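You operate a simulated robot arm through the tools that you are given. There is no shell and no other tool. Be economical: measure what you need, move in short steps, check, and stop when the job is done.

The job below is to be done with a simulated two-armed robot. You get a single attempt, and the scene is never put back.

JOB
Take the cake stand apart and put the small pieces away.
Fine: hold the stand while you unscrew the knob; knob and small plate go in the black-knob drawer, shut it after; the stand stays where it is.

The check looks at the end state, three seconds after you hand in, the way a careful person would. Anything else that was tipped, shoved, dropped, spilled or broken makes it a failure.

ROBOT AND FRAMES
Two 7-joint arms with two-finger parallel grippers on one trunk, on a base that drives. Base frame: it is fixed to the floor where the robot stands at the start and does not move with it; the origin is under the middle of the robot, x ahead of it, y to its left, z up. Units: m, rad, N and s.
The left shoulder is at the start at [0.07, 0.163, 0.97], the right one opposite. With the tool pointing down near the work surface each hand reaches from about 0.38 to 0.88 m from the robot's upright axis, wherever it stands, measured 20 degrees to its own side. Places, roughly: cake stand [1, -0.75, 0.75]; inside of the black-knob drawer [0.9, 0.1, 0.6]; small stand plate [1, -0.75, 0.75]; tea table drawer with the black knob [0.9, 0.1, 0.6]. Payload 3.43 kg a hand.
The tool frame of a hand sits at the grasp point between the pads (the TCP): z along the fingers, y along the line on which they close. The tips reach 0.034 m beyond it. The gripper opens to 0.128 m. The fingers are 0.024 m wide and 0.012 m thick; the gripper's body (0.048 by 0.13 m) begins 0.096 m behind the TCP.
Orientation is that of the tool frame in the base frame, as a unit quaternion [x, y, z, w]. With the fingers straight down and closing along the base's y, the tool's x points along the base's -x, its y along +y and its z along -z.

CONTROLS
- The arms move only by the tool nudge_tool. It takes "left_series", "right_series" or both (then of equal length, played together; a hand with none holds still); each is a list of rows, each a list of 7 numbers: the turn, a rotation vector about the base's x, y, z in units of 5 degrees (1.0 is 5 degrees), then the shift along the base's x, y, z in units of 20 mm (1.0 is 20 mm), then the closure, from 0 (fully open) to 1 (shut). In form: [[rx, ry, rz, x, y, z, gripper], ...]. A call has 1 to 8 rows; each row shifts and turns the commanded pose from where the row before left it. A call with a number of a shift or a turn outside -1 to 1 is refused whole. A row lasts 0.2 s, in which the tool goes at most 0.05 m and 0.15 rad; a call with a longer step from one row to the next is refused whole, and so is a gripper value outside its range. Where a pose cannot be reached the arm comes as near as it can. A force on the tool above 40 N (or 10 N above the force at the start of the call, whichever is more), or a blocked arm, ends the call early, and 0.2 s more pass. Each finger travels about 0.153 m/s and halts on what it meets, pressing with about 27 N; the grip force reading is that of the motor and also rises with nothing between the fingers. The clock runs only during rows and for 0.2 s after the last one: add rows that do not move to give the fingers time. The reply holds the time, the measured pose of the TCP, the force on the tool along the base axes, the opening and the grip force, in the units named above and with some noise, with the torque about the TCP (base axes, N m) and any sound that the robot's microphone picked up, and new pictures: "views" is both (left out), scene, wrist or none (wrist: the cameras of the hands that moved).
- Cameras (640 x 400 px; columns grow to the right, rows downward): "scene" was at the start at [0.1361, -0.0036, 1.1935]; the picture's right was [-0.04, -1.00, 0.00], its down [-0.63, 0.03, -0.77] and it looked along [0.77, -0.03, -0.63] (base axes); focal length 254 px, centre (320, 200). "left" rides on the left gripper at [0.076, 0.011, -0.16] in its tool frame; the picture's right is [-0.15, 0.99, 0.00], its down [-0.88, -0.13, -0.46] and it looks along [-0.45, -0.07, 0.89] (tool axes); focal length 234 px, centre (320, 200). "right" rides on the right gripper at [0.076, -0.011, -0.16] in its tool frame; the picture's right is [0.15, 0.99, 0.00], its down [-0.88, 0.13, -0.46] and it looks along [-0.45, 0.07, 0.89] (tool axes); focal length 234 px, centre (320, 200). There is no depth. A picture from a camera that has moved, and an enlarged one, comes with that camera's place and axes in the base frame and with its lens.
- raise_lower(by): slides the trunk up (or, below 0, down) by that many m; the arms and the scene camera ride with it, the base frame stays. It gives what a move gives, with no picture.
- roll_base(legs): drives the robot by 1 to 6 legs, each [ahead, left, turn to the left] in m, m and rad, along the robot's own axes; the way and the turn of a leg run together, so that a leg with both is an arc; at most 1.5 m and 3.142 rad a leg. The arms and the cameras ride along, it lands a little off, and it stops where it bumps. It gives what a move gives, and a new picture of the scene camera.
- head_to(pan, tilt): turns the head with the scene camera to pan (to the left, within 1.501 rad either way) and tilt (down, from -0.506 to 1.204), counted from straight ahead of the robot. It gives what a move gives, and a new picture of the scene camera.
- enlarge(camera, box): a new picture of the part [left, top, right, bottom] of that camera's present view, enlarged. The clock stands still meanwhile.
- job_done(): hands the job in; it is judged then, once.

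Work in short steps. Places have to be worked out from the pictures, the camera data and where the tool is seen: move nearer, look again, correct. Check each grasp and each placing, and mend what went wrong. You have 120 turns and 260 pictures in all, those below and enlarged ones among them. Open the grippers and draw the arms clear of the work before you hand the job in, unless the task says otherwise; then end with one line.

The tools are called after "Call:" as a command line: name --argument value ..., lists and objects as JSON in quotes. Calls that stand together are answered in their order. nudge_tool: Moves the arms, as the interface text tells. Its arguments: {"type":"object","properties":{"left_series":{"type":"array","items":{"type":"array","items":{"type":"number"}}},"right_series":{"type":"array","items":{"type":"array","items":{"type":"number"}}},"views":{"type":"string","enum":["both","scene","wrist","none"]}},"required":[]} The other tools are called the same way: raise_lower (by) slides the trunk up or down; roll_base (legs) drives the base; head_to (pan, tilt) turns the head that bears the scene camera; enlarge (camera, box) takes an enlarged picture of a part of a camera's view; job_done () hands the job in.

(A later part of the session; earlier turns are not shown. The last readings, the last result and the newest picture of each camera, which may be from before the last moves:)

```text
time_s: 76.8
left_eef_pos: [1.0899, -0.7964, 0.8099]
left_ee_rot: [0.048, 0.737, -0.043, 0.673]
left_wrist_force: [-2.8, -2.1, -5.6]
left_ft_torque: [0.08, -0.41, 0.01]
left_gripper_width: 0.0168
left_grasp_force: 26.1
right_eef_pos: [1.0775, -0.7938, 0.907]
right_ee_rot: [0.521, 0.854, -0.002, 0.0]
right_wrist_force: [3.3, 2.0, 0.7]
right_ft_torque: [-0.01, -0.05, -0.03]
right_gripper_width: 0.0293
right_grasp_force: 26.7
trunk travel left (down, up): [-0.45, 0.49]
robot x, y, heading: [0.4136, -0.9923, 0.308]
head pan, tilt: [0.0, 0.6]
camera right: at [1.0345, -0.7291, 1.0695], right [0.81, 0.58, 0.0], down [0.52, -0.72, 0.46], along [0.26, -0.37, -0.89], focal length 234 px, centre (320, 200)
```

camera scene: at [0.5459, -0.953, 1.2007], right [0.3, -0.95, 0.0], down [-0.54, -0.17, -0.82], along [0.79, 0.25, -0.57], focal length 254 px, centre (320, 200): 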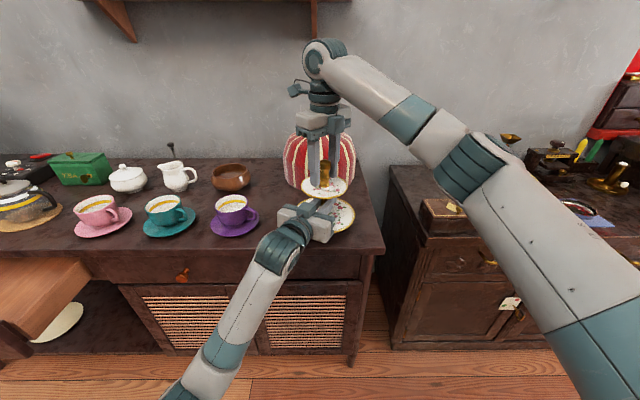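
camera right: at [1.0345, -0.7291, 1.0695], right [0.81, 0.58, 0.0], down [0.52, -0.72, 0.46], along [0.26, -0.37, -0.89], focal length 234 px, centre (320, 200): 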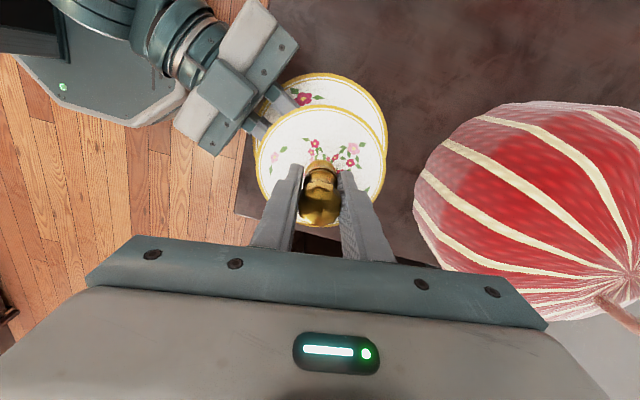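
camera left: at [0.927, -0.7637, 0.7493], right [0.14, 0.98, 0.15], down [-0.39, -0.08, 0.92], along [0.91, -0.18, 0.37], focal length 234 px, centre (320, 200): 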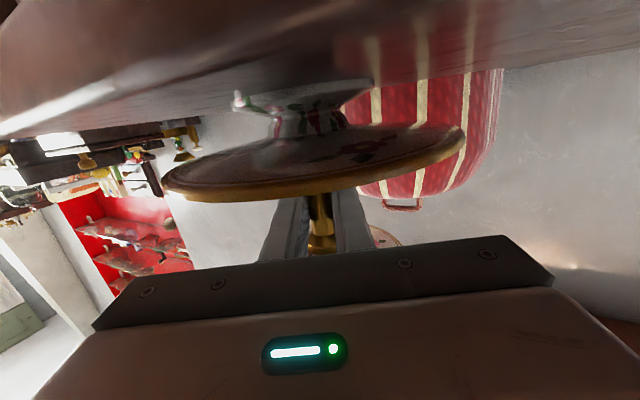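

Good grip with little side load. I turn counter-clockwise again, with a very fine rise.

Call:
nudge_tool --right_series '[[0, 0, 1, 0.02, 0.01, 0.003, 1], [0, 0, 1, 0, 0, 0.003, 1], [0, 0, 1, 0, 0, 0.003, 1], [0, 0, 1, 0, 0, 0.003, 1], [0, 0, 1, 0, 0, 0.003, 1], [0, 0, 1, 0, 0, 0.003, 1], [0, 0, 1, 0, 0, 0.003, 1], [0, 0, 1, 0, 0, 0.003, 1]]' --views "none"

Call:
nudge_tool --right_series '[[0, 0, 1, 0, 0, 0.003, 1], [0, 0, 1, 0, 0, 0.003, 1], [0, 0, 1, 0, 0, 0.003, 1], [0, 0, 1, 0, 0, 0.003, 1], [0, 0, 1, 0, 0, 0.003, 1], [0, 0, 1, 0, 0, 0.003, 1], [0, 0, 1, 0, 0, 0.003, 1], [0, 0, 1, 0, 0, 0.003, 1]]' --views "none"

```text
time_s: 78.6
left_eef_pos: [1.0901, -0.7952, 0.8086]
left_ee_rot: [0.048, 0.737, -0.042, 0.673]
left_wrist_force: [-0.2, 0.8, -3.7]
left_ft_torque: [-0.02, -0.05, -0.02]
left_gripper_width: 0.0167
left_grasp_force: 26.5
right_eef_pos: [1.08, -0.7933, 0.9083]
right_ee_rot: [0.197, 0.98, -0.002, 0.0]
right_wrist_force: [0.7, -0.3, 1.1]
right_ft_torque: [-0.03, -0.02, -0.01]
right_gripper_width: 0.0294
right_grasp_force: 26.9
trunk travel left (down, up): [-0.45, 0.49]
robot x, y, heading: [0.4104, -0.9947, 0.307]
head pan, tilt: [0.0, 0.6]
```

```text
time_s: 80.4
left_eef_pos: [1.0903, -0.7961, 0.8081]
left_ee_rot: [0.046, 0.737, -0.041, 0.673]
left_wrist_force: [-0.6, 4.7, -2.9]
left_ft_torque: [-0.45, -0.09, -0.05]
left_gripper_width: 0.0165
left_grasp_force: 26.5
right_eef_pos: [1.0793, -0.7936, 0.9093]
right_ee_rot: [-0.15, 0.989, -0.001, 0.0]
right_wrist_force: [1.0, -4.4, -0.5]
right_ft_torque: [-0.06, -0.04, -0.02]
right_gripper_width: 0.0293
right_grasp_force: 26.5
trunk travel left (down, up): [-0.45, 0.49]
robot x, y, heading: [0.414, -0.9946, 0.31]
head pan, tilt: [0.0, 0.6]
```

Smooth; I continue with two more 40° steps, nudging -y slightly.

Call:
nudge_tool --right_series '[[0, 0, 1, 0.01, -0.03, 0.003, 1], [0, 0, 1, 0, 0, 0.003, 1], [0, 0, 1, 0, 0, 0.003, 1], [0, 0, 1, 0, 0, 0.003, 1], [0, 0, 1, 0, 0, 0.003, 1], [0, 0, 1, 0, 0, 0.003, 1], [0, 0, 1, 0, 0, 0.003, 1], [0, 0, 1, 0, 0, 0.003, 1]]' --views "none"

Call:
nudge_tool --right_series '[[0, 0, 1, 0, 0, 0.003, 1], [0, 0, 1, 0, 0, 0.003, 1], [0, 0, 1, 0, 0, 0.003, 1], [0, 0, 1, 0, 0, 0.003, 1], [0, 0, 1, 0, 0, 0.003, 1], [0, 0, 1, 0, 0, 0.003, 1], [0, 0, 1, 0, 0, 0.003, 1], [0, 0, 1, 0, 0, 0.003, 1]]' --views "both"

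Call:
enlarge --camera "scene" --box '[270, 120, 380, 250]'

```text
time_s: 82.2
left_eef_pos: [1.0906, -0.7967, 0.8084]
left_ee_rot: [0.046, 0.737, -0.041, 0.673]
left_wrist_force: [-4.4, 7.0, -4.8]
left_ft_torque: [-0.69, -0.52, -0.02]
left_gripper_width: 0.0166
left_grasp_force: 26.9
right_eef_pos: [1.0787, -0.7943, 0.9093]
right_ee_rot: [-0.479, 0.878, -0.001, 0.001]
right_wrist_force: [5.5, -7.8, 0.1]
right_ft_torque: [-0.04, -0.02, 0.0]
right_gripper_width: 0.0296
right_grasp_force: 26.9
trunk travel left (down, up): [-0.45, 0.49]
robot x, y, heading: [0.4143, -0.9943, 0.306]
head pan, tilt: [0.0, 0.6]
```

```text
time_s: 84.0
left_eef_pos: [1.0912, -0.796, 0.8086]
left_ee_rot: [0.047, 0.737, -0.041, 0.673]
left_wrist_force: [-6.5, 8.0, -2.9]
left_ft_torque: [-0.81, -0.64, -0.08]
left_gripper_width: 0.017
left_grasp_force: 27.2
right_eef_pos: [1.0782, -0.7944, 0.91]
right_ee_rot: [0.75, -0.662, 0.0, -0.001]
right_wrist_force: [7.5, -8.8, -1.3]
right_ft_torque: [-0.05, -0.02, -0.05]
right_gripper_width: 0.0295
right_grasp_force: 26.8
trunk travel left (down, up): [-0.45, 0.49]
robot x, y, heading: [0.4173, -0.9996, 0.31]
head pan, tilt: [0.0, 0.6]
camera scene: at [0.5461, -0.9529, 1.2007], right [0.3, -0.95, 0.0], down [-0.54, -0.17, -0.82], along [0.79, 0.25, -0.57], focal length 254 px, centre (320, 200)
camera right: at [1.0998, -0.8661, 1.0727], right [-0.96, -0.27, 0.0], down [-0.24, 0.86, 0.46], along [-0.12, 0.44, -0.89], focal length 234 px, centre (320, 200)
```

scene: 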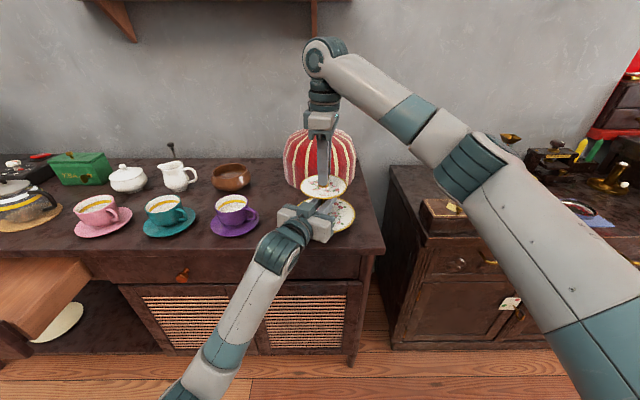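
right: 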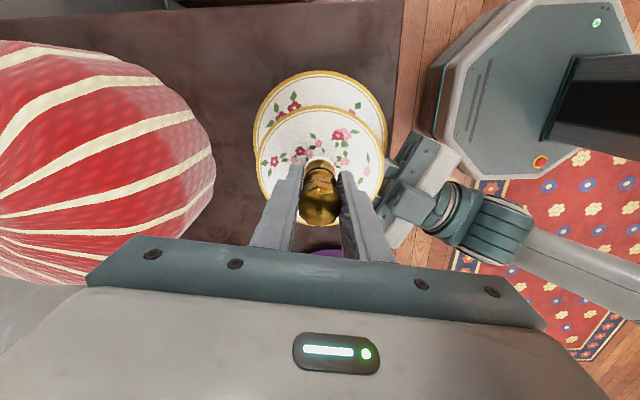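

```text
3.08 times, centred on (325, 185) of scene
camera zoom: at [0.5461, -0.9529, 1.2007], right [0.3, -0.95, 0.0], down [-0.54, -0.17, -0.82], along [0.79, 0.25, -0.57], focal length 780 px, centre (305, 246)
```

zoom: 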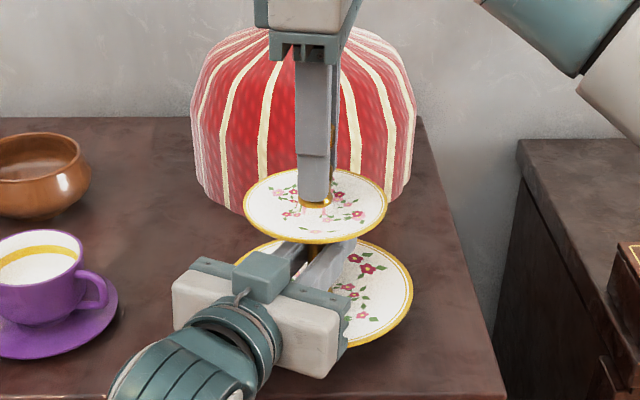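

The plates have not rotated; the knob turns alone. About 460° in total; I go on, relieving the side load.

Call:
nudge_tool --right_series '[[0, 0, 1, 0.05, -0.05, 0.003, 1], [0, 0, 1, 0, 0, 0.003, 1], [0, 0, 1, 0, 0, 0.003, 1], [0, 0, 1, 0, 0, 0.003, 1], [0, 0, 1, 0, 0, 0.003, 1], [0, 0, 1, 0, 0, 0.003, 1], [0, 0, 1, 0, 0, 0.003, 1], [0, 0, 1, 0, 0, 0.003, 1]]' --views "none"

Call:
nudge_tool --right_series '[[0, 0, 1, 0, 0, 0.003, 1], [0, 0, 1, 0, 0, 0.003, 1], [0, 0, 1, 0, 0, 0.003, 1], [0, 0, 1, 0, 0, 0.003, 1], [0, 0, 1, 0, 0, 0.003, 1], [0, 0, 1, 0, 0, 0.003, 1], [0, 0, 1, 0, 0, 0.003, 1], [0, 0, 1, 0, 0, 0.003, 1]]' --views "none"

Call:
nudge_tool --right_series '[[0, 0, 1, 0, 0, 0.003, 1], [0, 0, 1, 0, 0, 0.003, 1], [0, 0, 1, 0, 0, 0.003, 1], [0, 0, 1, 0, 0, 0.003, 1], [0, 0, 1, 0, 0, 0.003, 1], [0, 0, 1, 0, 0, 0.003, 1], [0, 0, 1, 0, 0, 0.003, 1]]' --views "wrist"

```text
time_s: 85.8
left_eef_pos: [1.09, -0.7964, 0.8069]
left_ee_rot: [0.047, 0.737, -0.041, 0.673]
left_wrist_force: [-3.0, 1.2, -4.2]
left_ft_torque: [-0.17, -0.34, 0.02]
left_gripper_width: 0.0167
left_grasp_force: 27.1
right_eef_pos: [1.0796, -0.7947, 0.9122]
right_ee_rot: [0.931, -0.365, -0.001, -0.001]
right_wrist_force: [3.5, -2.4, 0.1]
right_ft_torque: [-0.02, -0.01, -0.01]
right_gripper_width: 0.0294
right_grasp_force: 27.1
trunk travel left (down, up): [-0.45, 0.49]
robot x, y, heading: [0.4152, -0.9956, 0.311]
head pan, tilt: [0.0, 0.6]
```

```text
time_s: 87.6
left_eef_pos: [1.0906, -0.796, 0.8097]
left_ee_rot: [0.047, 0.737, -0.041, 0.673]
left_wrist_force: [-5.1, 0.9, -3.9]
left_ft_torque: [-0.06, -0.56, 0.02]
left_gripper_width: 0.0168
left_grasp_force: 27.0
right_eef_pos: [1.0795, -0.7958, 0.9125]
right_ee_rot: [1.0, -0.023, -0.001, -0.001]
right_wrist_force: [5.0, -0.7, -0.6]
right_ft_torque: [0.01, -0.05, -0.03]
right_gripper_width: 0.0292
right_grasp_force: 27.2
trunk travel left (down, up): [-0.45, 0.49]
robot x, y, heading: [0.4101, -0.9935, 0.309]
head pan, tilt: [0.0, 0.6]
```

```text
time_s: 89.2
left_eef_pos: [1.09, -0.7961, 0.8083]
left_ee_rot: [0.048, 0.737, -0.042, 0.673]
left_wrist_force: [-4.1, 0.2, -4.7]
left_ft_torque: [0.01, -0.43, 0.01]
left_gripper_width: 0.0169
left_grasp_force: 27.0
right_eef_pos: [1.0792, -0.7944, 0.9127]
right_ee_rot: [0.96, 0.278, -0.001, -0.001]
right_wrist_force: [3.9, 0.0, -0.5]
right_ft_torque: [0.0, -0.02, -0.02]
right_gripper_width: 0.0294
right_grasp_force: 27.1
trunk travel left (down, up): [-0.45, 0.49]
robot x, y, heading: [0.415, -0.994, 0.307]
head pan, tilt: [0.0, 0.6]
camera right: at [1.1385, -0.7432, 1.0749], right [0.65, -0.76, 0.0], down [-0.67, -0.58, 0.46], along [-0.35, -0.3, -0.89], focal length 234 px, centre (320, 200)
```

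right: 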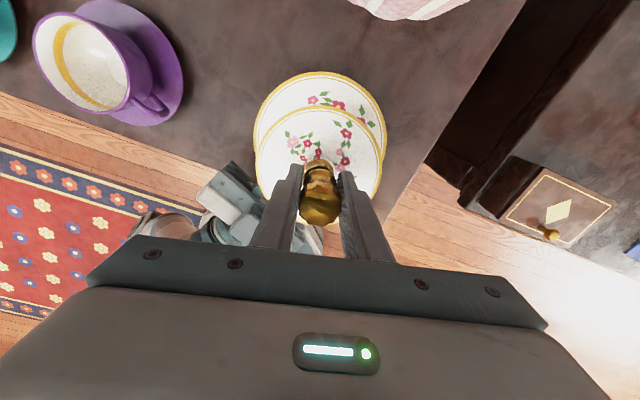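

I zoom in on the seam, then test with a 4 mm lift.

Call:
enlarge --camera "right" --box '[240, 60, 400, 240]'

Call:
nudge_tool --right_series '[[0, 0, 1, 0, 0, 0.05, 1], [0, 0, 0.5, 0, 0, 0.05, 1], [0, 0, 0, 0, 0, 0.05, 1], [0, 0, 0, 0, 0, 0.05, 1]]' --views "none"

Call:
enlarge --camera "scene" --box '[270, 120, 380, 250]'

```text
2.22 times, centred on (320, 150) of right
camera zoom: at [1.1385, -0.7432, 1.0749], right [0.65, -0.76, 0.0], down [-0.67, -0.58, 0.46], along [-0.35, -0.3, -0.89], focal length 520 px, centre (320, 311)
```

zoom: 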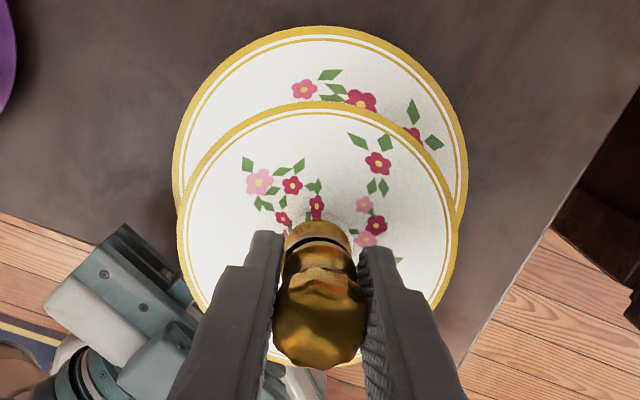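

```text
time_s: 90.2
left_eef_pos: [1.0917, -0.797, 0.8094]
left_ee_rot: [0.047, 0.737, -0.042, 0.673]
left_wrist_force: [-2.3, -0.6, -2.9]
left_ft_torque: [0.08, -0.21, 0.01]
left_gripper_width: 0.0171
left_grasp_force: 27.2
right_eef_pos: [1.0799, -0.7945, 0.9173]
right_ee_rot: [0.941, 0.339, 0.0, 0.0]
right_wrist_force: [2.7, 0.6, -1.7]
right_ft_torque: [0.0, -0.02, -0.01]
right_gripper_width: 0.0292
right_grasp_force: 27.5
trunk travel left (down, up): [-0.45, 0.49]
robot x, y, heading: [0.4094, -0.9973, 0.31]
head pan, tilt: [0.0, 0.6]
```

```text
3.08 times, centred on (325, 185) of scene
camera zoom: at [0.5461, -0.9529, 1.2007], right [0.3, -0.95, 0.0], down [-0.54, -0.17, -0.82], along [0.79, 0.25, -0.57], focal length 780 px, centre (305, 246)
```

zoom: 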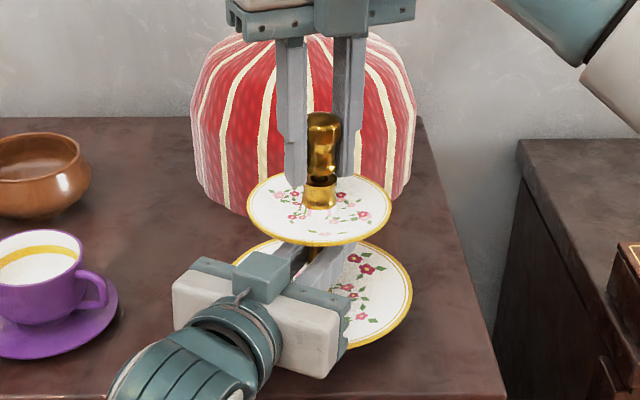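

The knob is rising with just ~1.7 N while the plate stays: it looks free. I lift 20 mm more and look.

Call:
nudge_tool --right_series '[[0, 0, 0, 0, 0, 0.2, 1], [0, 0, 0, 0, 0, 0.2, 1], [0, 0, 0, 0, 0, 0.3, 1], [0, 0, 0, 0, 0, 0.3, 1]]' --views "none"

Call:
enlarge --camera "scene" --box '[270, 120, 380, 250]'

```text
time_s: 91.2
left_eef_pos: [1.0906, -0.7956, 0.8091]
left_ee_rot: [0.047, 0.737, -0.041, 0.673]
left_wrist_force: [-0.3, -0.7, -4.7]
left_ft_torque: [0.0, -0.04, 0.03]
left_gripper_width: 0.0167
left_grasp_force: 27.2
right_eef_pos: [1.0786, -0.7935, 0.9371]
right_ee_rot: [0.941, 0.339, -0.002, 0.0]
right_wrist_force: [-0.3, 0.9, -0.4]
right_ft_torque: [0.03, 0.01, 0.01]
right_gripper_width: 0.0297
right_grasp_force: 26.6
trunk travel left (down, up): [-0.45, 0.49]
robot x, y, heading: [0.414, -0.9955, 0.311]
head pan, tilt: [0.0, 0.6]
```

```text
3.08 times, centred on (325, 185) of scene
camera zoom: at [0.546, -0.9529, 1.2007], right [0.3, -0.95, 0.0], down [-0.54, -0.17, -0.82], along [0.79, 0.25, -0.57], focal length 780 px, centre (305, 246)
```

zoom: 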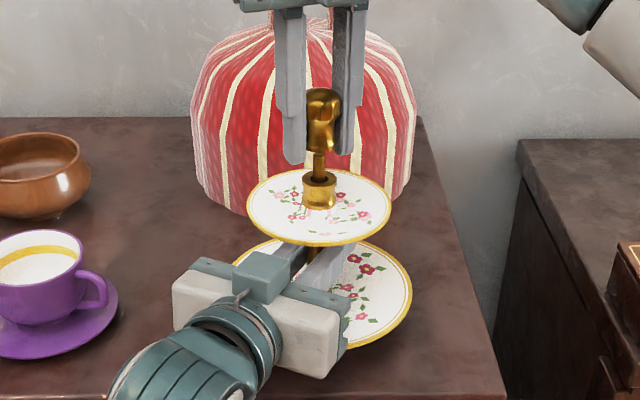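

The knob is off (with a threaded stud below it); a ring remains above the plate. I lift the knob clear and look at the ring closely.

Call:
nudge_tool --right_series '[[0, 0, 0, 0, 0, 0.7, 1], [0, 0, 0, 0, 0, 1, 1], [0, 0, 0, 0, 0, 1, 1], [0, 0, 0, 0, 0, 1, 1], [0, 0, 0, 0, -1, 0.3, 1], [0, 0, 0, 0, -1, 0, 1], [0, 0, 0, 0, -1, 0, 1], [0, 0, 0, 0, -1, 0, 1]]' --views "wrist"

Call:
enlarge --camera "scene" --box '[285, 150, 365, 220]'

Call:
enlarge --camera "left" --box '[220, 150, 420, 275]'

```text
time_s: 93.0
left_eef_pos: [1.0915, -0.7956, 0.8111]
left_ee_rot: [0.047, 0.737, -0.041, 0.673]
left_wrist_force: [-0.4, -0.2, -3.9]
left_ft_torque: [-0.02, -0.05, -0.02]
left_gripper_width: 0.0167
left_grasp_force: 27.2
right_eef_pos: [1.0788, -0.8743, 1.0165]
right_ee_rot: [0.941, 0.339, -0.001, -0.001]
right_wrist_force: [0.5, -0.7, -0.8]
right_ft_torque: [0.04, 0.02, 0.0]
right_gripper_width: 0.0294
right_grasp_force: 27.4
trunk travel left (down, up): [-0.45, 0.49]
robot x, y, heading: [0.4127, -0.9967, 0.309]
head pan, tilt: [0.0, 0.6]
camera right: at [1.1318, -0.8166, 1.1786], right [0.74, -0.67, 0.0], down [-0.59, -0.66, 0.46], along [-0.31, -0.34, -0.89], focal length 234 px, centre (320, 200)
```

right: 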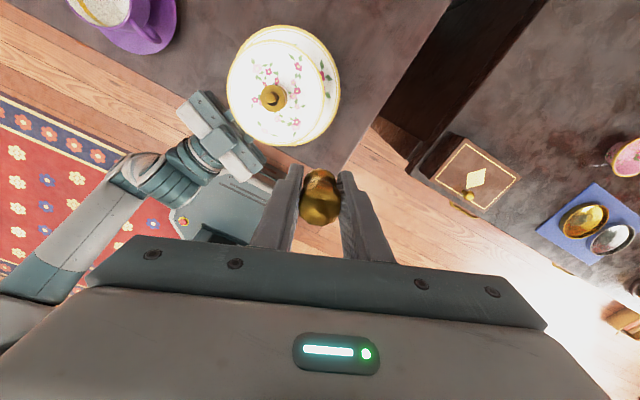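

```text
5.71 times, centred on (325, 185) of scene
camera zoom: at [0.5461, -0.9536, 1.2008], right [0.3, -0.95, 0.0], down [-0.54, -0.17, -0.82], along [0.79, 0.25, -0.57], focal length 1448 px, centre (291, 286)
```

zoom: 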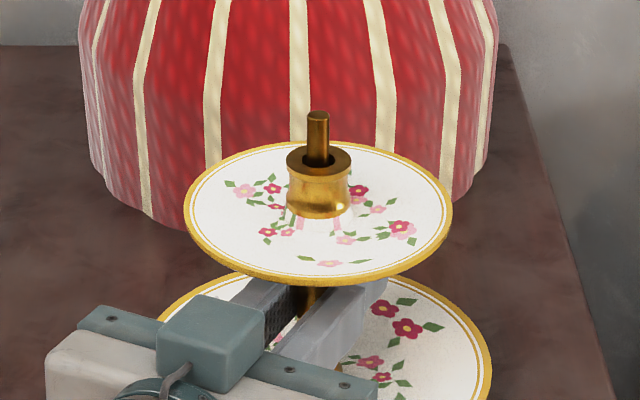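

```text
3.20 times, centred on (320, 212) of left
camera zoom: at [0.9273, -0.7635, 0.7488], right [0.14, 0.98, 0.15], down [-0.39, -0.08, 0.92], along [0.91, -0.18, 0.37], focal length 749 px, centre (320, 160)
```

zoom: 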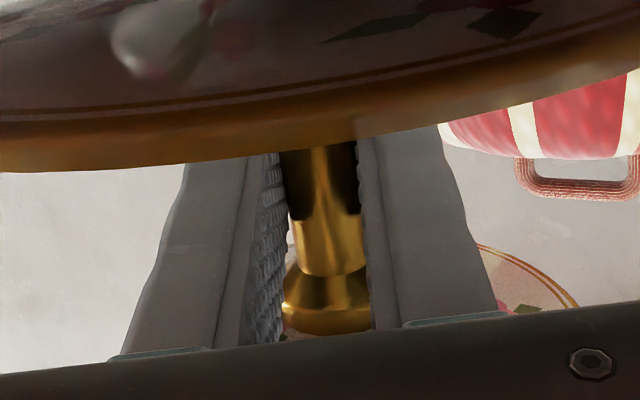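

The hub belongs to the small plate and only sits loosely over a thin spindle, so the plate can be lifted by its hub. First I move the left hand down 2 mm to unload the stand, then open it slightly.

Call:
nudge_tool --left_series '[[0, 0, 0, 0, 0, -0.05, 1], [0, 0, 0, 0, 0, -0.05, 1], [0, 0, 0, 0, 0, 0, 1]]' --views "none"

```text
time_s: 93.8
left_eef_pos: [1.0898, -0.7966, 0.8082]
left_ee_rot: [0.047, 0.736, -0.042, 0.674]
left_wrist_force: [1.1, 0.9, 2.7]
left_ft_torque: [-0.07, 0.21, -0.05]
left_gripper_width: 0.0169
left_grasp_force: 27.5
right_eef_pos: [1.0784, -0.8748, 1.0171]
right_ee_rot: [0.941, 0.34, -0.001, -0.001]
right_wrist_force: [-0.3, -0.2, -0.4]
right_ft_torque: [0.04, -0.02, 0.02]
right_gripper_width: 0.0295
right_grasp_force: 27.4
trunk travel left (down, up): [-0.45, 0.49]
robot x, y, heading: [0.4121, -0.9948, 0.311]
head pan, tilt: [0.0, 0.6]
```

The stand rests on the table again (force now slightly upward). I open the left gripper and withdraw it along its own axis.

Call:
nudge_tool --left_series '[[0, 0, 0, 0, 0, 0, 0.85], [0, 0, 0, 0, 0, 0, 0.7], [0, 0, 0, 0, 0, 0, 0.5], [0, 0, 0, 0, 0, 0, 0.4], [0, 0, 0, -0.6, 0.08, 0, 0.4], [0, 0, 0, -0.9, 0.12, 0, 0.4]]' --views "both"

```text
time_s: 95.2
left_eef_pos: [1.0614, -0.7915, 0.8065]
left_ee_rot: [0.047, 0.737, -0.042, 0.673]
left_wrist_force: [0.0, 0.8, 0.1]
left_ft_torque: [0.0, 0.0, -0.02]
left_gripper_width: 0.0768
left_grasp_force: 0.0
right_eef_pos: [1.0793, -0.875, 1.017]
right_ee_rot: [0.941, 0.339, -0.001, 0.0]
right_wrist_force: [0.6, 0.9, 0.4]
right_ft_torque: [-0.02, 0.0, 0.0]
right_gripper_width: 0.0292
right_grasp_force: 27.2
trunk travel left (down, up): [-0.45, 0.49]
robot x, y, heading: [0.4129, -0.9956, 0.309]
head pan, tilt: [0.0, 0.6]
camera scene: at [0.5454, -0.953, 1.2009], right [0.3, -0.95, 0.0], down [-0.54, -0.17, -0.83], along [0.79, 0.25, -0.56], focal length 254 px, centre (320, 200)
camera left: at [0.8973, -0.7589, 0.7476], right [0.14, 0.98, 0.15], down [-0.39, -0.08, 0.92], along [0.91, -0.18, 0.37], focal length 234 px, centre (320, 200)
```

scene: 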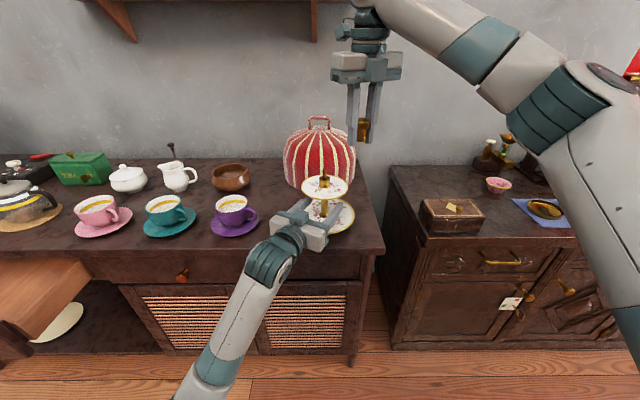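
left: 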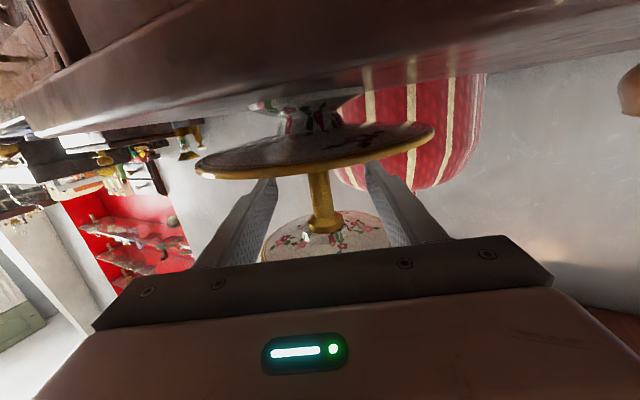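

The stand stands undisturbed. I withdraw the left hand fully, then raise and turn it to point down, while the right hand with the knob moves aside and unwinds.

Call:
nudge_tool --left_series '[[0, 0, 0, -0.92, 0.12, 0, 0.4], [0, 0, 0, -0.92, 0.12, 0, 0.4], [0, 0, 0, -0.92, 0.12, 0, 0.4], [0, 0, 0, -0.92, 0.12, 0, 0.4], [0, 0, 0, -0.92, 0.12, 0, 0.4], [0, 0, 0, -0.92, 0.12, 0, 0.4], [0, 0, 0, -0.92, 0.12, 0, 0.4], [0, 0, 0, -0.92, 0.12, 0, 0.4]]' --right_series '[[0, 0, -1, -0.1, -0.95, 0, 1], [0, 0, -1, -0.1, -0.95, 0, 1], [0, 0, -1, -0.1, -0.95, 0, 1], [0, 0, -1, -0.1, -0.95, 0, 1], [0, 0, -1, -0.1, -0.95, 0, 1], [0, 0, -1, -0.1, -0.95, 0, 1], [0, 0, -1, -0.1, -0.95, 0, 1], [0, 0, -1, -0.1, -0.95, 0, 1]]' --views "none"

Call:
nudge_tool --left_series '[[0.126, 0.992, 0, 0, 0, 0.7, 0.4], [0.126, 0.992, 0, 0, 0, 0.7, 0.4], [0.126, 0.992, 0, 0, 0, 0.7, 0.4], [0.126, 0.992, 0, 0, 0, 0.7, 0.4], [0.126, 0.992, 0, 0, 0, 0.7, 0.4], [0.126, 0.992, 0, 0, 0, 0.7, 0.4], [0.126, 0.992, 0, 0, 0, 0.7, 0.4], [0.126, 0.992, 0, 0, 0, 0.7, 0.4]]' --right_series '[[0, 0, -1, 0, 0, 0, 1], [0, 0, -1, 0, 0, 0, 1], [0, 0, -1, 0, 0, 0, 1], [0, 0, -1, 0, 0, 0, 1], [0, 0, -1, 0, 0, 0, 1], [0, 0, -1, 0, 0, 0, 1], [0, 0, -1, 0, 0, 0, 1], [0, 0, -1, 0, 0, 0, 1]]' --views "none"

Call:
nudge_tool --left_series '[[0.126, 0.992, 0, 0, 0, 0.6, 0.4], [0.126, 0.992, 0, 0, 0, 0.6, 0.4], [0.126, 0.992, 0, 0, 0, 0.6, 0.4], [0.126, 0.992, 0, 0, 0, 0.6, 0.4], [0.126, 0.992, 0, 0, 0, 0.6, 0.4], [0.126, 0.992, 0, 0, 0, 0.6, 0.4], [0.126, 0.992, 0, 0, 0, 0.6, 0.4], [0.126, 0.992, 0, 0, 0, 0.6, 0.4]]' --right_series '[[0, 0, -1, 0, 0, 0, 1], [0, 0, -1, 0, 0, 0, 1], [0, 0, -1, 0, 0, 0, 1], [0, 0, -1, 0, 0, 0, 1], [0, 0, -1, 0, 0, 0, 1], [0, 0, -1, 0, 0, 0, 1], [0, 0, -1, 0, 0, 0, 1], [0, 0, -1, 0, 0, 0, 1]]' --views "both"

```text
time_s: 97.0
left_eef_pos: [0.9176, -0.7726, 0.8053]
left_ee_rot: [0.048, 0.737, -0.041, 0.673]
left_wrist_force: [-0.3, 0.2, -0.3]
left_ft_torque: [0.02, 0.02, 0.03]
left_gripper_width: 0.0766
left_grasp_force: 0.0
left hand out of reach, approached as far as the arm can: row 8
right_eef_pos: [1.063, -1.0274, 1.0182]
right_ee_rot: [1.0, -0.003, -0.001, -0.001]
right_wrist_force: [-0.4, -0.2, 0.2]
right_ft_torque: [0.0, -0.01, -0.01]
right_gripper_width: 0.0296
right_grasp_force: 27.0
trunk travel left (down, up): [-0.45, 0.49]
robot x, y, heading: [0.4152, -0.9944, 0.312]
head pan, tilt: [0.0, 0.6]
```

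```text
time_s: 98.8
left_eef_pos: [0.9346, -0.7711, 0.9124]
left_ee_rot: [0.059, 0.923, -0.023, 0.38]
left_wrist_force: [0.2, -0.4, 0.2]
left_ft_torque: [0.03, 0.01, -0.06]
left_gripper_width: 0.0769
left_grasp_force: 0.0
left hand out of reach, approached as far as the arm can: row 1, 2
right_eef_pos: [1.0619, -1.028, 1.0175]
right_ee_rot: [0.938, -0.346, -0.001, 0.0]
right_wrist_force: [-0.6, -0.7, -0.4]
right_ft_torque: [0.0, 0.01, 0.02]
right_gripper_width: 0.0291
right_grasp_force: 27.4
trunk travel left (down, up): [-0.45, 0.49]
robot x, y, heading: [0.4131, -0.9943, 0.309]
head pan, tilt: [0.0, 0.6]
```

```text
time_s: 100.6
left_eef_pos: [0.9351, -0.7725, 1.0083]
left_ee_rot: [0.065, 0.997, -0.002, 0.042]
left_wrist_force: [0.4, 0.3, -0.2]
left_ft_torque: [0.01, -0.01, 0.02]
left_gripper_width: 0.0769
left_grasp_force: 0.1
right_eef_pos: [1.0627, -1.0276, 1.0178]
right_ee_rot: [0.764, -0.646, 0.0, -0.001]
right_wrist_force: [-0.1, 1.4, -0.7]
right_ft_torque: [0.02, -0.01, 0.0]
right_gripper_width: 0.0292
right_grasp_force: 27.2
trunk travel left (down, up): [-0.45, 0.49]
robot x, y, heading: [0.4128, -0.9964, 0.312]
head pan, tilt: [0.0, 0.6]
camera scene: at [0.5455, -0.9536, 1.2008], right [0.3, -0.95, 0.0], down [-0.54, -0.17, -0.83], along [0.79, 0.25, -0.56], focal length 254 px, centre (320, 200)
camera right: at [1.0871, -1.0988, 1.1795], right [-0.95, -0.31, 0.0], down [-0.28, 0.85, 0.46], along [-0.14, 0.43, -0.89], focal length 234 px, centre (320, 200)
camera left: at [0.8483, -0.7494, 1.1615], right [0.27, 0.96, 0.01], down [0.82, -0.24, 0.53], along [0.51, -0.13, -0.85], focal length 234 px, centre (320, 200)
```

scene: 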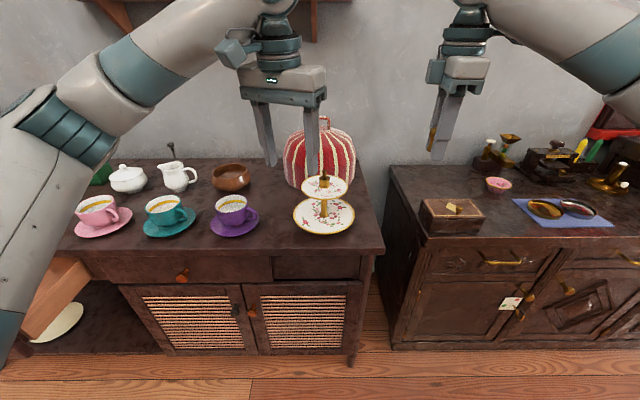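
right: 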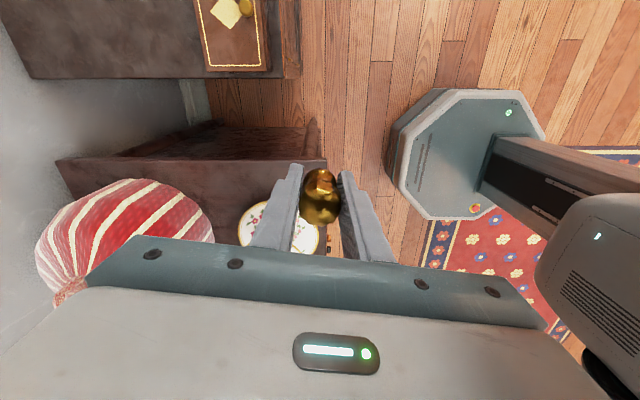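
left: 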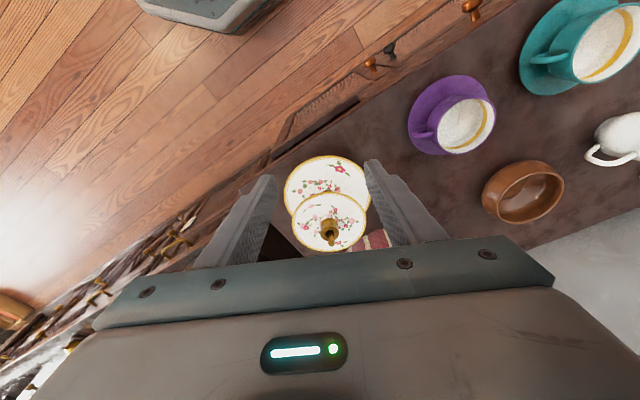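

One more pitch step and I move the left hand over the hub at z≈1.0, then check centring with the wrist camera.

Call:
nudge_tool --left_series '[[0.126, 0.95, 0, 0.89, -0.134, 0, 0.4], [0, 0, 0, 0.89, -0.134, 0, 0.4], [0, 0, 0, 0.89, -0.134, 0, 0.4], [0, 0, 0, 0.89, -0.134, 0, 0.4], [0, 0, 0, 0.89, -0.134, 0, 0.4], [0, 0, 0, 0.89, -0.134, 0, 0.4], [0, 0, 0, 0.89, -0.134, 0, 0.4], [0, 0, 0, 0.89, -0.134, 0, 0.4]]' --views "none"

Call:
enlarge --camera "left" --box '[200, 80, 440, 230]'

Call:
enlarge --camera "scene" --box '[260, 80, 400, 250]'

```text
time_s: 102.4
left_eef_pos: [1.0782, -0.7948, 1.0066]
left_ee_rot: [0.064, 0.998, 0.0, 0.0]
left_wrist_force: [-0.2, 0.1, 0.6]
left_ft_torque: [-0.02, 0.02, 0.0]
left_gripper_width: 0.0771
left_grasp_force: 0.0
right_eef_pos: [1.0631, -1.0276, 1.0166]
right_ee_rot: [0.764, -0.645, 0.0, -0.002]
right_wrist_force: [-0.8, -0.7, -0.3]
right_ft_torque: [-0.01, 0.02, -0.01]
right_gripper_width: 0.0295
right_grasp_force: 26.9
trunk travel left (down, up): [-0.45, 0.49]
robot x, y, heading: [0.4149, -0.9962, 0.305]
head pan, tilt: [0.0, 0.6]
```

```text
2.67 times, centred on (320, 155) of left
camera zoom: at [1.0042, -0.7729, 1.1681], right [0.27, 0.96, 0.0], down [0.86, -0.24, 0.46], along [0.44, -0.12, -0.89], focal length 624 px, centre (320, 320)
```

zoom: 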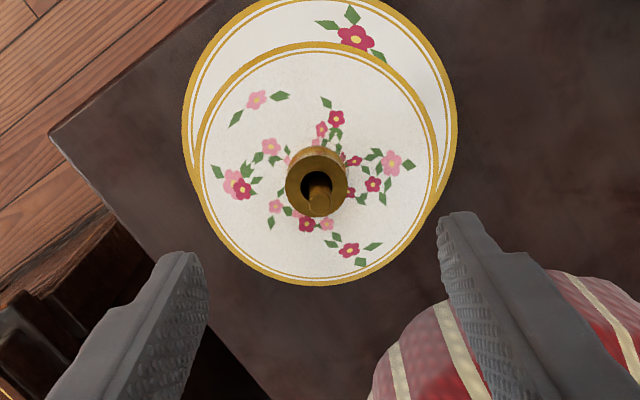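

```text
2.35 times, centred on (330, 165) of scene
camera zoom: at [0.5461, -0.9537, 1.2008], right [0.3, -0.95, 0.0], down [-0.54, -0.17, -0.82], along [0.79, 0.25, -0.57], focal length 596 px, centre (296, 282)
```

zoom: 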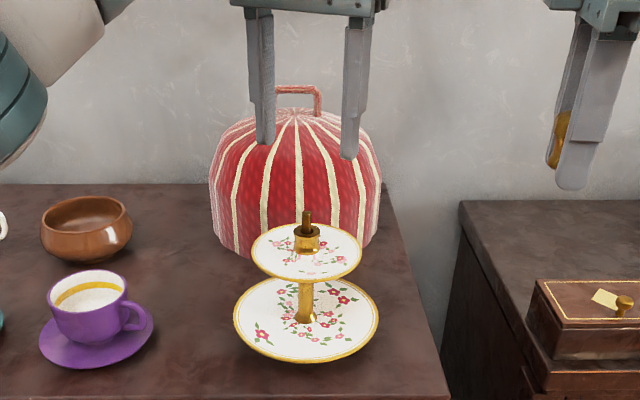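

The left hand is centred over the hub (within 1.5 mm). I descend to z≈0.90 and check before closing.

Call:
nudge_tool --left_series '[[0, 0, 0, -0.02, -0.06, -0.88, 0.4], [0, 0, 0, 0, 0, -0.88, 0.4], [0, 0, 0, 0, 0, -0.88, 0.45], [0, 0, 0, 0, 0, -0.88, 0.5], [0, 0, 0, 0, 0, -0.88, 0.55], [0, 0, 0, 0, 0, -0.88, 0.6]]' --views "none"

Call:
enlarge --camera "left" --box '[220, 90, 420, 240]'

Call:
enlarge --camera "scene" --box '[285, 140, 365, 220]'

```text
time_s: 103.8
left_eef_pos: [1.0774, -0.7953, 0.9031]
left_ee_rot: [0.064, 0.998, 0.001, 0.0]
left_wrist_force: [-0.3, -0.4, 0.3]
left_ft_torque: [0.02, 0.0, -0.03]
left_gripper_width: 0.0512
left_grasp_force: 0.0
right_eef_pos: [1.0645, -1.026, 1.0182]
right_ee_rot: [0.764, -0.645, 0.0, -0.002]
right_wrist_force: [0.8, 0.1, 0.4]
right_ft_torque: [0.0, 0.02, 0.0]
right_gripper_width: 0.0296
right_grasp_force: 26.8
trunk travel left (down, up): [-0.45, 0.49]
robot x, y, heading: [0.4142, -0.9957, 0.31]
head pan, tilt: [0.0, 0.6]
```

```text
2.67 times, centred on (320, 165) of left
camera zoom: at [1.0034, -0.7733, 1.0618], right [0.27, 0.96, 0.0], down [0.86, -0.24, 0.46], along [0.44, -0.12, -0.89], focal length 624 px, centre (320, 293)
```

zoom: 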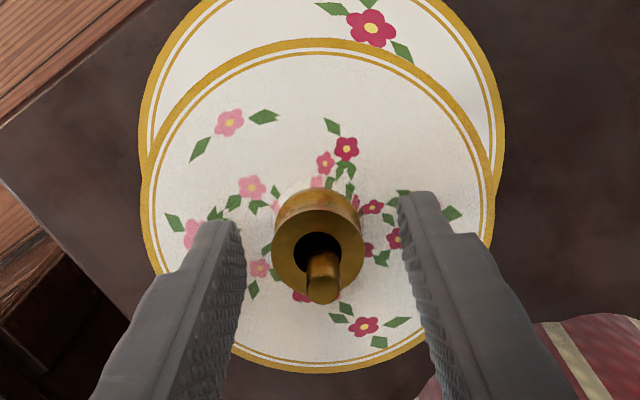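

```text
5.00 times, centred on (325, 180) of scene
camera zoom: at [0.546, -0.9528, 1.2008], right [0.3, -0.95, 0.0], down [-0.54, -0.17, -0.82], along [0.79, 0.25, -0.57], focal length 1267 px, centre (295, 300)
```

zoom: 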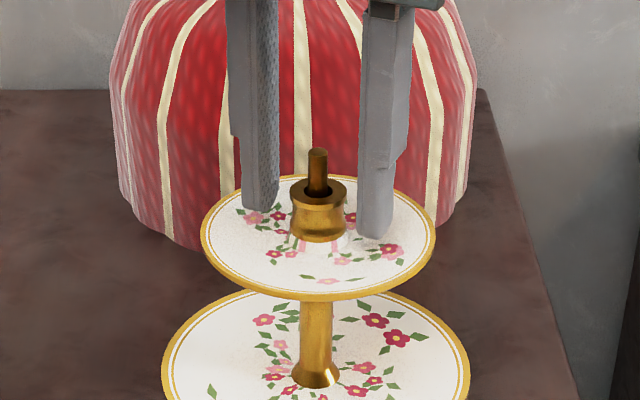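

Fingertips straddle the hub just above the plate. I shift 2 mm, lower 3 mm and close gradually.

Call:
nudge_tool --left_series '[[0, 0, 0, -0.02, -0.08, -0.15, 0.65], [0, 0, 0, 0, 0, 0, 0.7], [0, 0, 0, 0, 0, 0, 0.75], [0, 0, 0, 0, 0, 0, 0.8], [0, 0, 0, 0, 0, 0, 1], [0, 0, 0, 0, 0, 0, 1]]' --views "none"

Call:
enlarge --camera "scene" --box '[265, 120, 385, 250]'

```text
time_s: 105.2
left_eef_pos: [1.0764, -0.7976, 0.9]
left_ee_rot: [0.064, 0.998, 0.001, 0.0]
left_wrist_force: [0.4, 0.9, 0.0]
left_ft_torque: [0.02, 0.0, 0.01]
left_gripper_width: 0.0271
left_grasp_force: 26.9
right_eef_pos: [1.0631, -1.0268, 1.0177]
right_ee_rot: [0.765, -0.644, 0.0, -0.001]
right_wrist_force: [-0.2, -0.2, -0.2]
right_ft_torque: [0.02, -0.02, 0.01]
right_gripper_width: 0.0294
right_grasp_force: 27.2
trunk travel left (down, up): [-0.45, 0.49]
robot x, y, heading: [0.4153, -0.996, 0.311]
head pan, tilt: [0.0, 0.6]
```

```text
3.08 times, centred on (325, 185) of scene
camera zoom: at [0.5458, -0.953, 1.2008], right [0.3, -0.95, 0.0], down [-0.54, -0.17, -0.82], along [0.79, 0.25, -0.57], focal length 780 px, centre (305, 246)
```

zoom: 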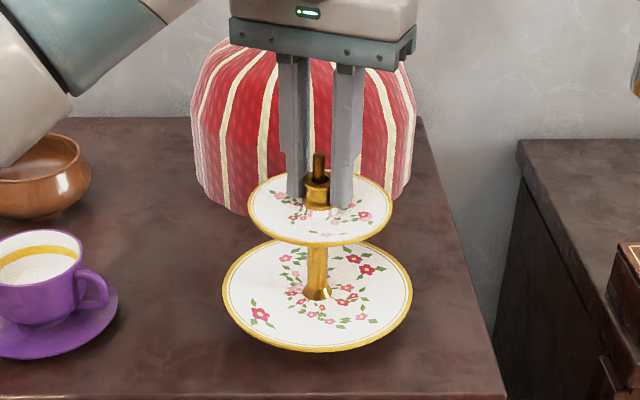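

The hub is gripped (0.027 m). I lift 15 mm straight up and check that only the plate comes along.

Call:
nudge_tool --left_series '[[0, 0, 0, 0, 0, 0.15, 1], [0, 0, 0, 0, 0, 0.2, 1], [0, 0, 0, 0, 0, 0.2, 1], [0, 0, 0, 0, 0, 0.2, 1]]' --views "none"

Call:
enlarge --camera "scene" --box '[265, 120, 385, 250]'

```text
time_s: 106.2
left_eef_pos: [1.0762, -0.7965, 0.9141]
left_ee_rot: [0.064, 0.998, 0.002, 0.001]
left_wrist_force: [0.0, 0.1, -2.0]
left_ft_torque: [0.02, 0.02, 0.0]
left_gripper_width: 0.027
left_grasp_force: 27.0
right_eef_pos: [1.0632, -1.0262, 1.017]
right_ee_rot: [0.764, -0.645, 0.0, -0.001]
right_wrist_force: [-1.0, 0.3, 0.4]
right_ft_torque: [-0.02, -0.01, 0.02]
right_gripper_width: 0.0293
right_grasp_force: 26.8
trunk travel left (down, up): [-0.45, 0.49]
robot x, y, heading: [0.4114, -0.9971, 0.308]
head pan, tilt: [0.0, 0.6]
```

```text
3.08 times, centred on (325, 185) of scene
camera zoom: at [0.5458, -0.9531, 1.2008], right [0.3, -0.95, 0.0], down [-0.54, -0.17, -0.82], along [0.79, 0.25, -0.57], focal length 780 px, centre (305, 246)
```

zoom: 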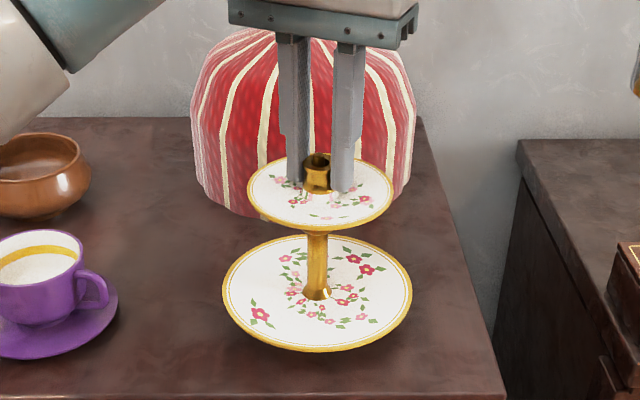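

The plate comes alone (2 N), the stand stays put. I lift on straight up another 0.12 m.

Call:
nudge_tool --left_series '[[0, 0, 0, 0, 0, 0.5, 1], [0, 0, 0, 0, 0, 0.7, 1], [0, 0, 0, 0, 0, 0.8, 1], [0, 0, 0, 0, 0, 0.8, 1], [0, 0, 0, 0, 0, 0.8, 1], [0, 0, 0, 0, 0, 0.8, 1], [0, 0, 0, 0, 0, 0.8, 1], [0, 0, 0, 0, 0, 0.8, 1]]' --views "both"

```text
time_s: 108.0
left_eef_pos: [1.0753, -0.7958, 1.0349]
left_ee_rot: [0.064, 0.998, 0.0, 0.001]
left_wrist_force: [1.0, -0.8, -0.7]
left_ft_torque: [0.02, -0.01, 0.0]
left_gripper_width: 0.0272
left_grasp_force: 26.6
right_eef_pos: [1.0633, -1.0273, 1.0175]
right_ee_rot: [0.764, -0.645, 0.0, -0.001]
right_wrist_force: [-0.4, 0.4, -0.4]
right_ft_torque: [0.04, -0.01, -0.01]
right_gripper_width: 0.0293
right_grasp_force: 26.8
trunk travel left (down, up): [-0.45, 0.49]
robot x, y, heading: [0.4171, -0.997, 0.306]
head pan, tilt: [0.0, 0.6]
camera scene: at [0.5454, -0.9535, 1.2008], right [0.3, -0.95, 0.0], down [-0.54, -0.17, -0.83], along [0.79, 0.25, -0.56], focal length 254 px, centre (320, 200)
camera left: at [1.0019, -0.7755, 1.195], right [0.27, 0.96, 0.0], down [0.86, -0.24, 0.46], along [0.44, -0.12, -0.89], focal length 234 px, centre (320, 200)
```

scene: 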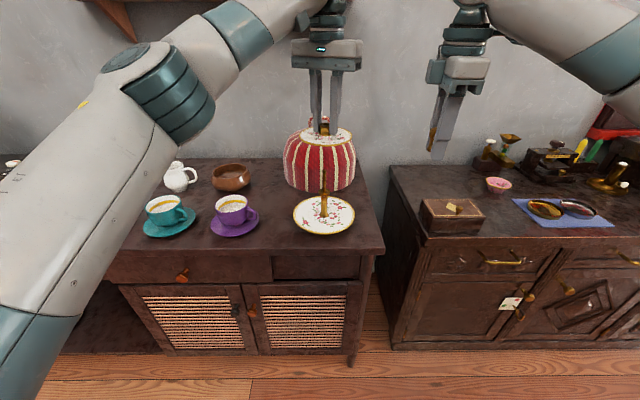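
left: 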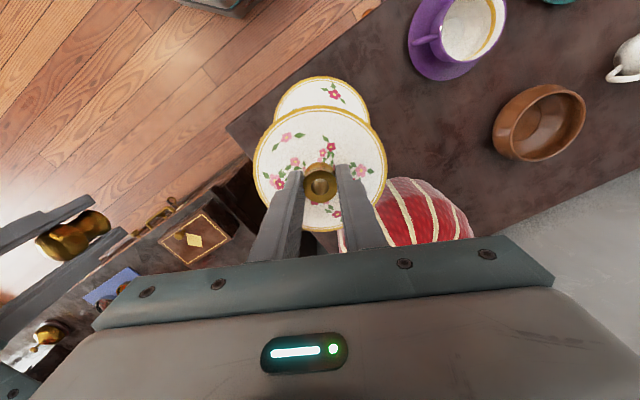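

Plate is free. With both pieces in hand I back off 0.4 m and drive 0.66 m left to the open drawer.

Call:
roll_base --legs '[[-0.4, 0, 0], [0, 0.66, 0]]'

Call:
head_to --pan 0.1 --tilt 0.7

```text
time_s: 113.7
left_eef_pos: [0.4988, -0.2913, 1.0333]
left_ee_rot: [0.065, 0.998, 0.0, 0.0]
left_wrist_force: [0.5, 0.0, -1.2]
left_ft_torque: [-0.03, 0.02, -0.01]
left_gripper_width: 0.0271
left_grasp_force: 26.9
right_eef_pos: [0.4848, -0.5221, 1.0184]
right_ee_rot: [0.763, -0.646, 0.0, -0.002]
right_wrist_force: [-0.7, -1.0, -0.1]
right_ft_torque: [-0.02, -0.02, 0.0]
right_gripper_width: 0.0293
right_grasp_force: 26.8
trunk travel left (down, up): [-0.45, 0.49]
robot x, y, heading: [-0.1629, -0.4862, 0.304]
head pan, tilt: [0.0, 0.6]
camera scene: at [-0.0323, -0.4463, 1.2008], right [0.3, -0.95, 0.0], down [-0.54, -0.17, -0.82], along [0.79, 0.25, -0.57], focal length 254 px, centre (320, 200)
```

scene: 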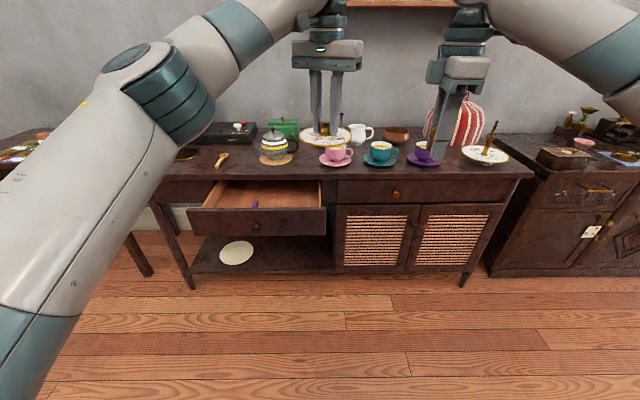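

```text
time_s: 114.4
left_eef_pos: [0.4986, -0.2916, 1.0359]
left_ee_rot: [0.066, 0.998, 0.0, 0.0]
left_wrist_force: [-0.1, 0.3, -0.5]
left_ft_torque: [-0.01, -0.01, -0.01]
left_gripper_width: 0.027
left_grasp_force: 27.0
right_eef_pos: [0.4851, -0.5209, 1.0173]
right_ee_rot: [0.763, -0.646, 0.0, -0.001]
right_wrist_force: [0.6, 1.3, 0.1]
right_ft_torque: [-0.01, 0.0, 0.01]
right_gripper_width: 0.0292
right_grasp_force: 27.0
trunk travel left (down, up): [-0.45, 0.49]
robot x, y, heading: [-0.1665, -0.4868, 0.307]
head pan, tilt: [0.099, 0.7]
camera scene: at [-0.0384, -0.4399, 1.1922], right [0.39, -0.92, 0.0], down [-0.59, -0.25, -0.76], along [0.7, 0.3, -0.64], focal length 254 px, centre (320, 200)
```

scene: 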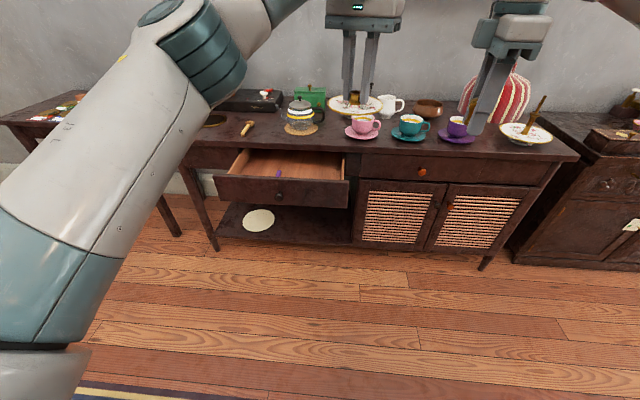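

I zoom on the open drawer to place its inside and the pen.

Call:
enlarge --camera "scene" --box '[190, 110, 390, 235]'

```text
3.20 times, centred on (290, 172) of scene
camera zoom: at [-0.0384, -0.4399, 1.1922], right [0.39, -0.92, 0.0], down [-0.59, -0.25, -0.76], along [0.7, 0.3, -0.64], focal length 811 px, centre (416, 288)
```

zoom: 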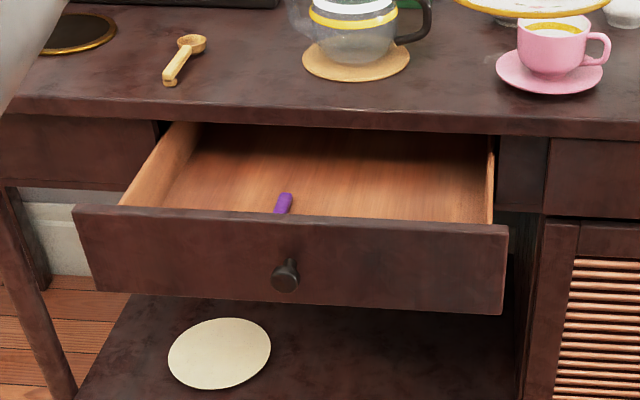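

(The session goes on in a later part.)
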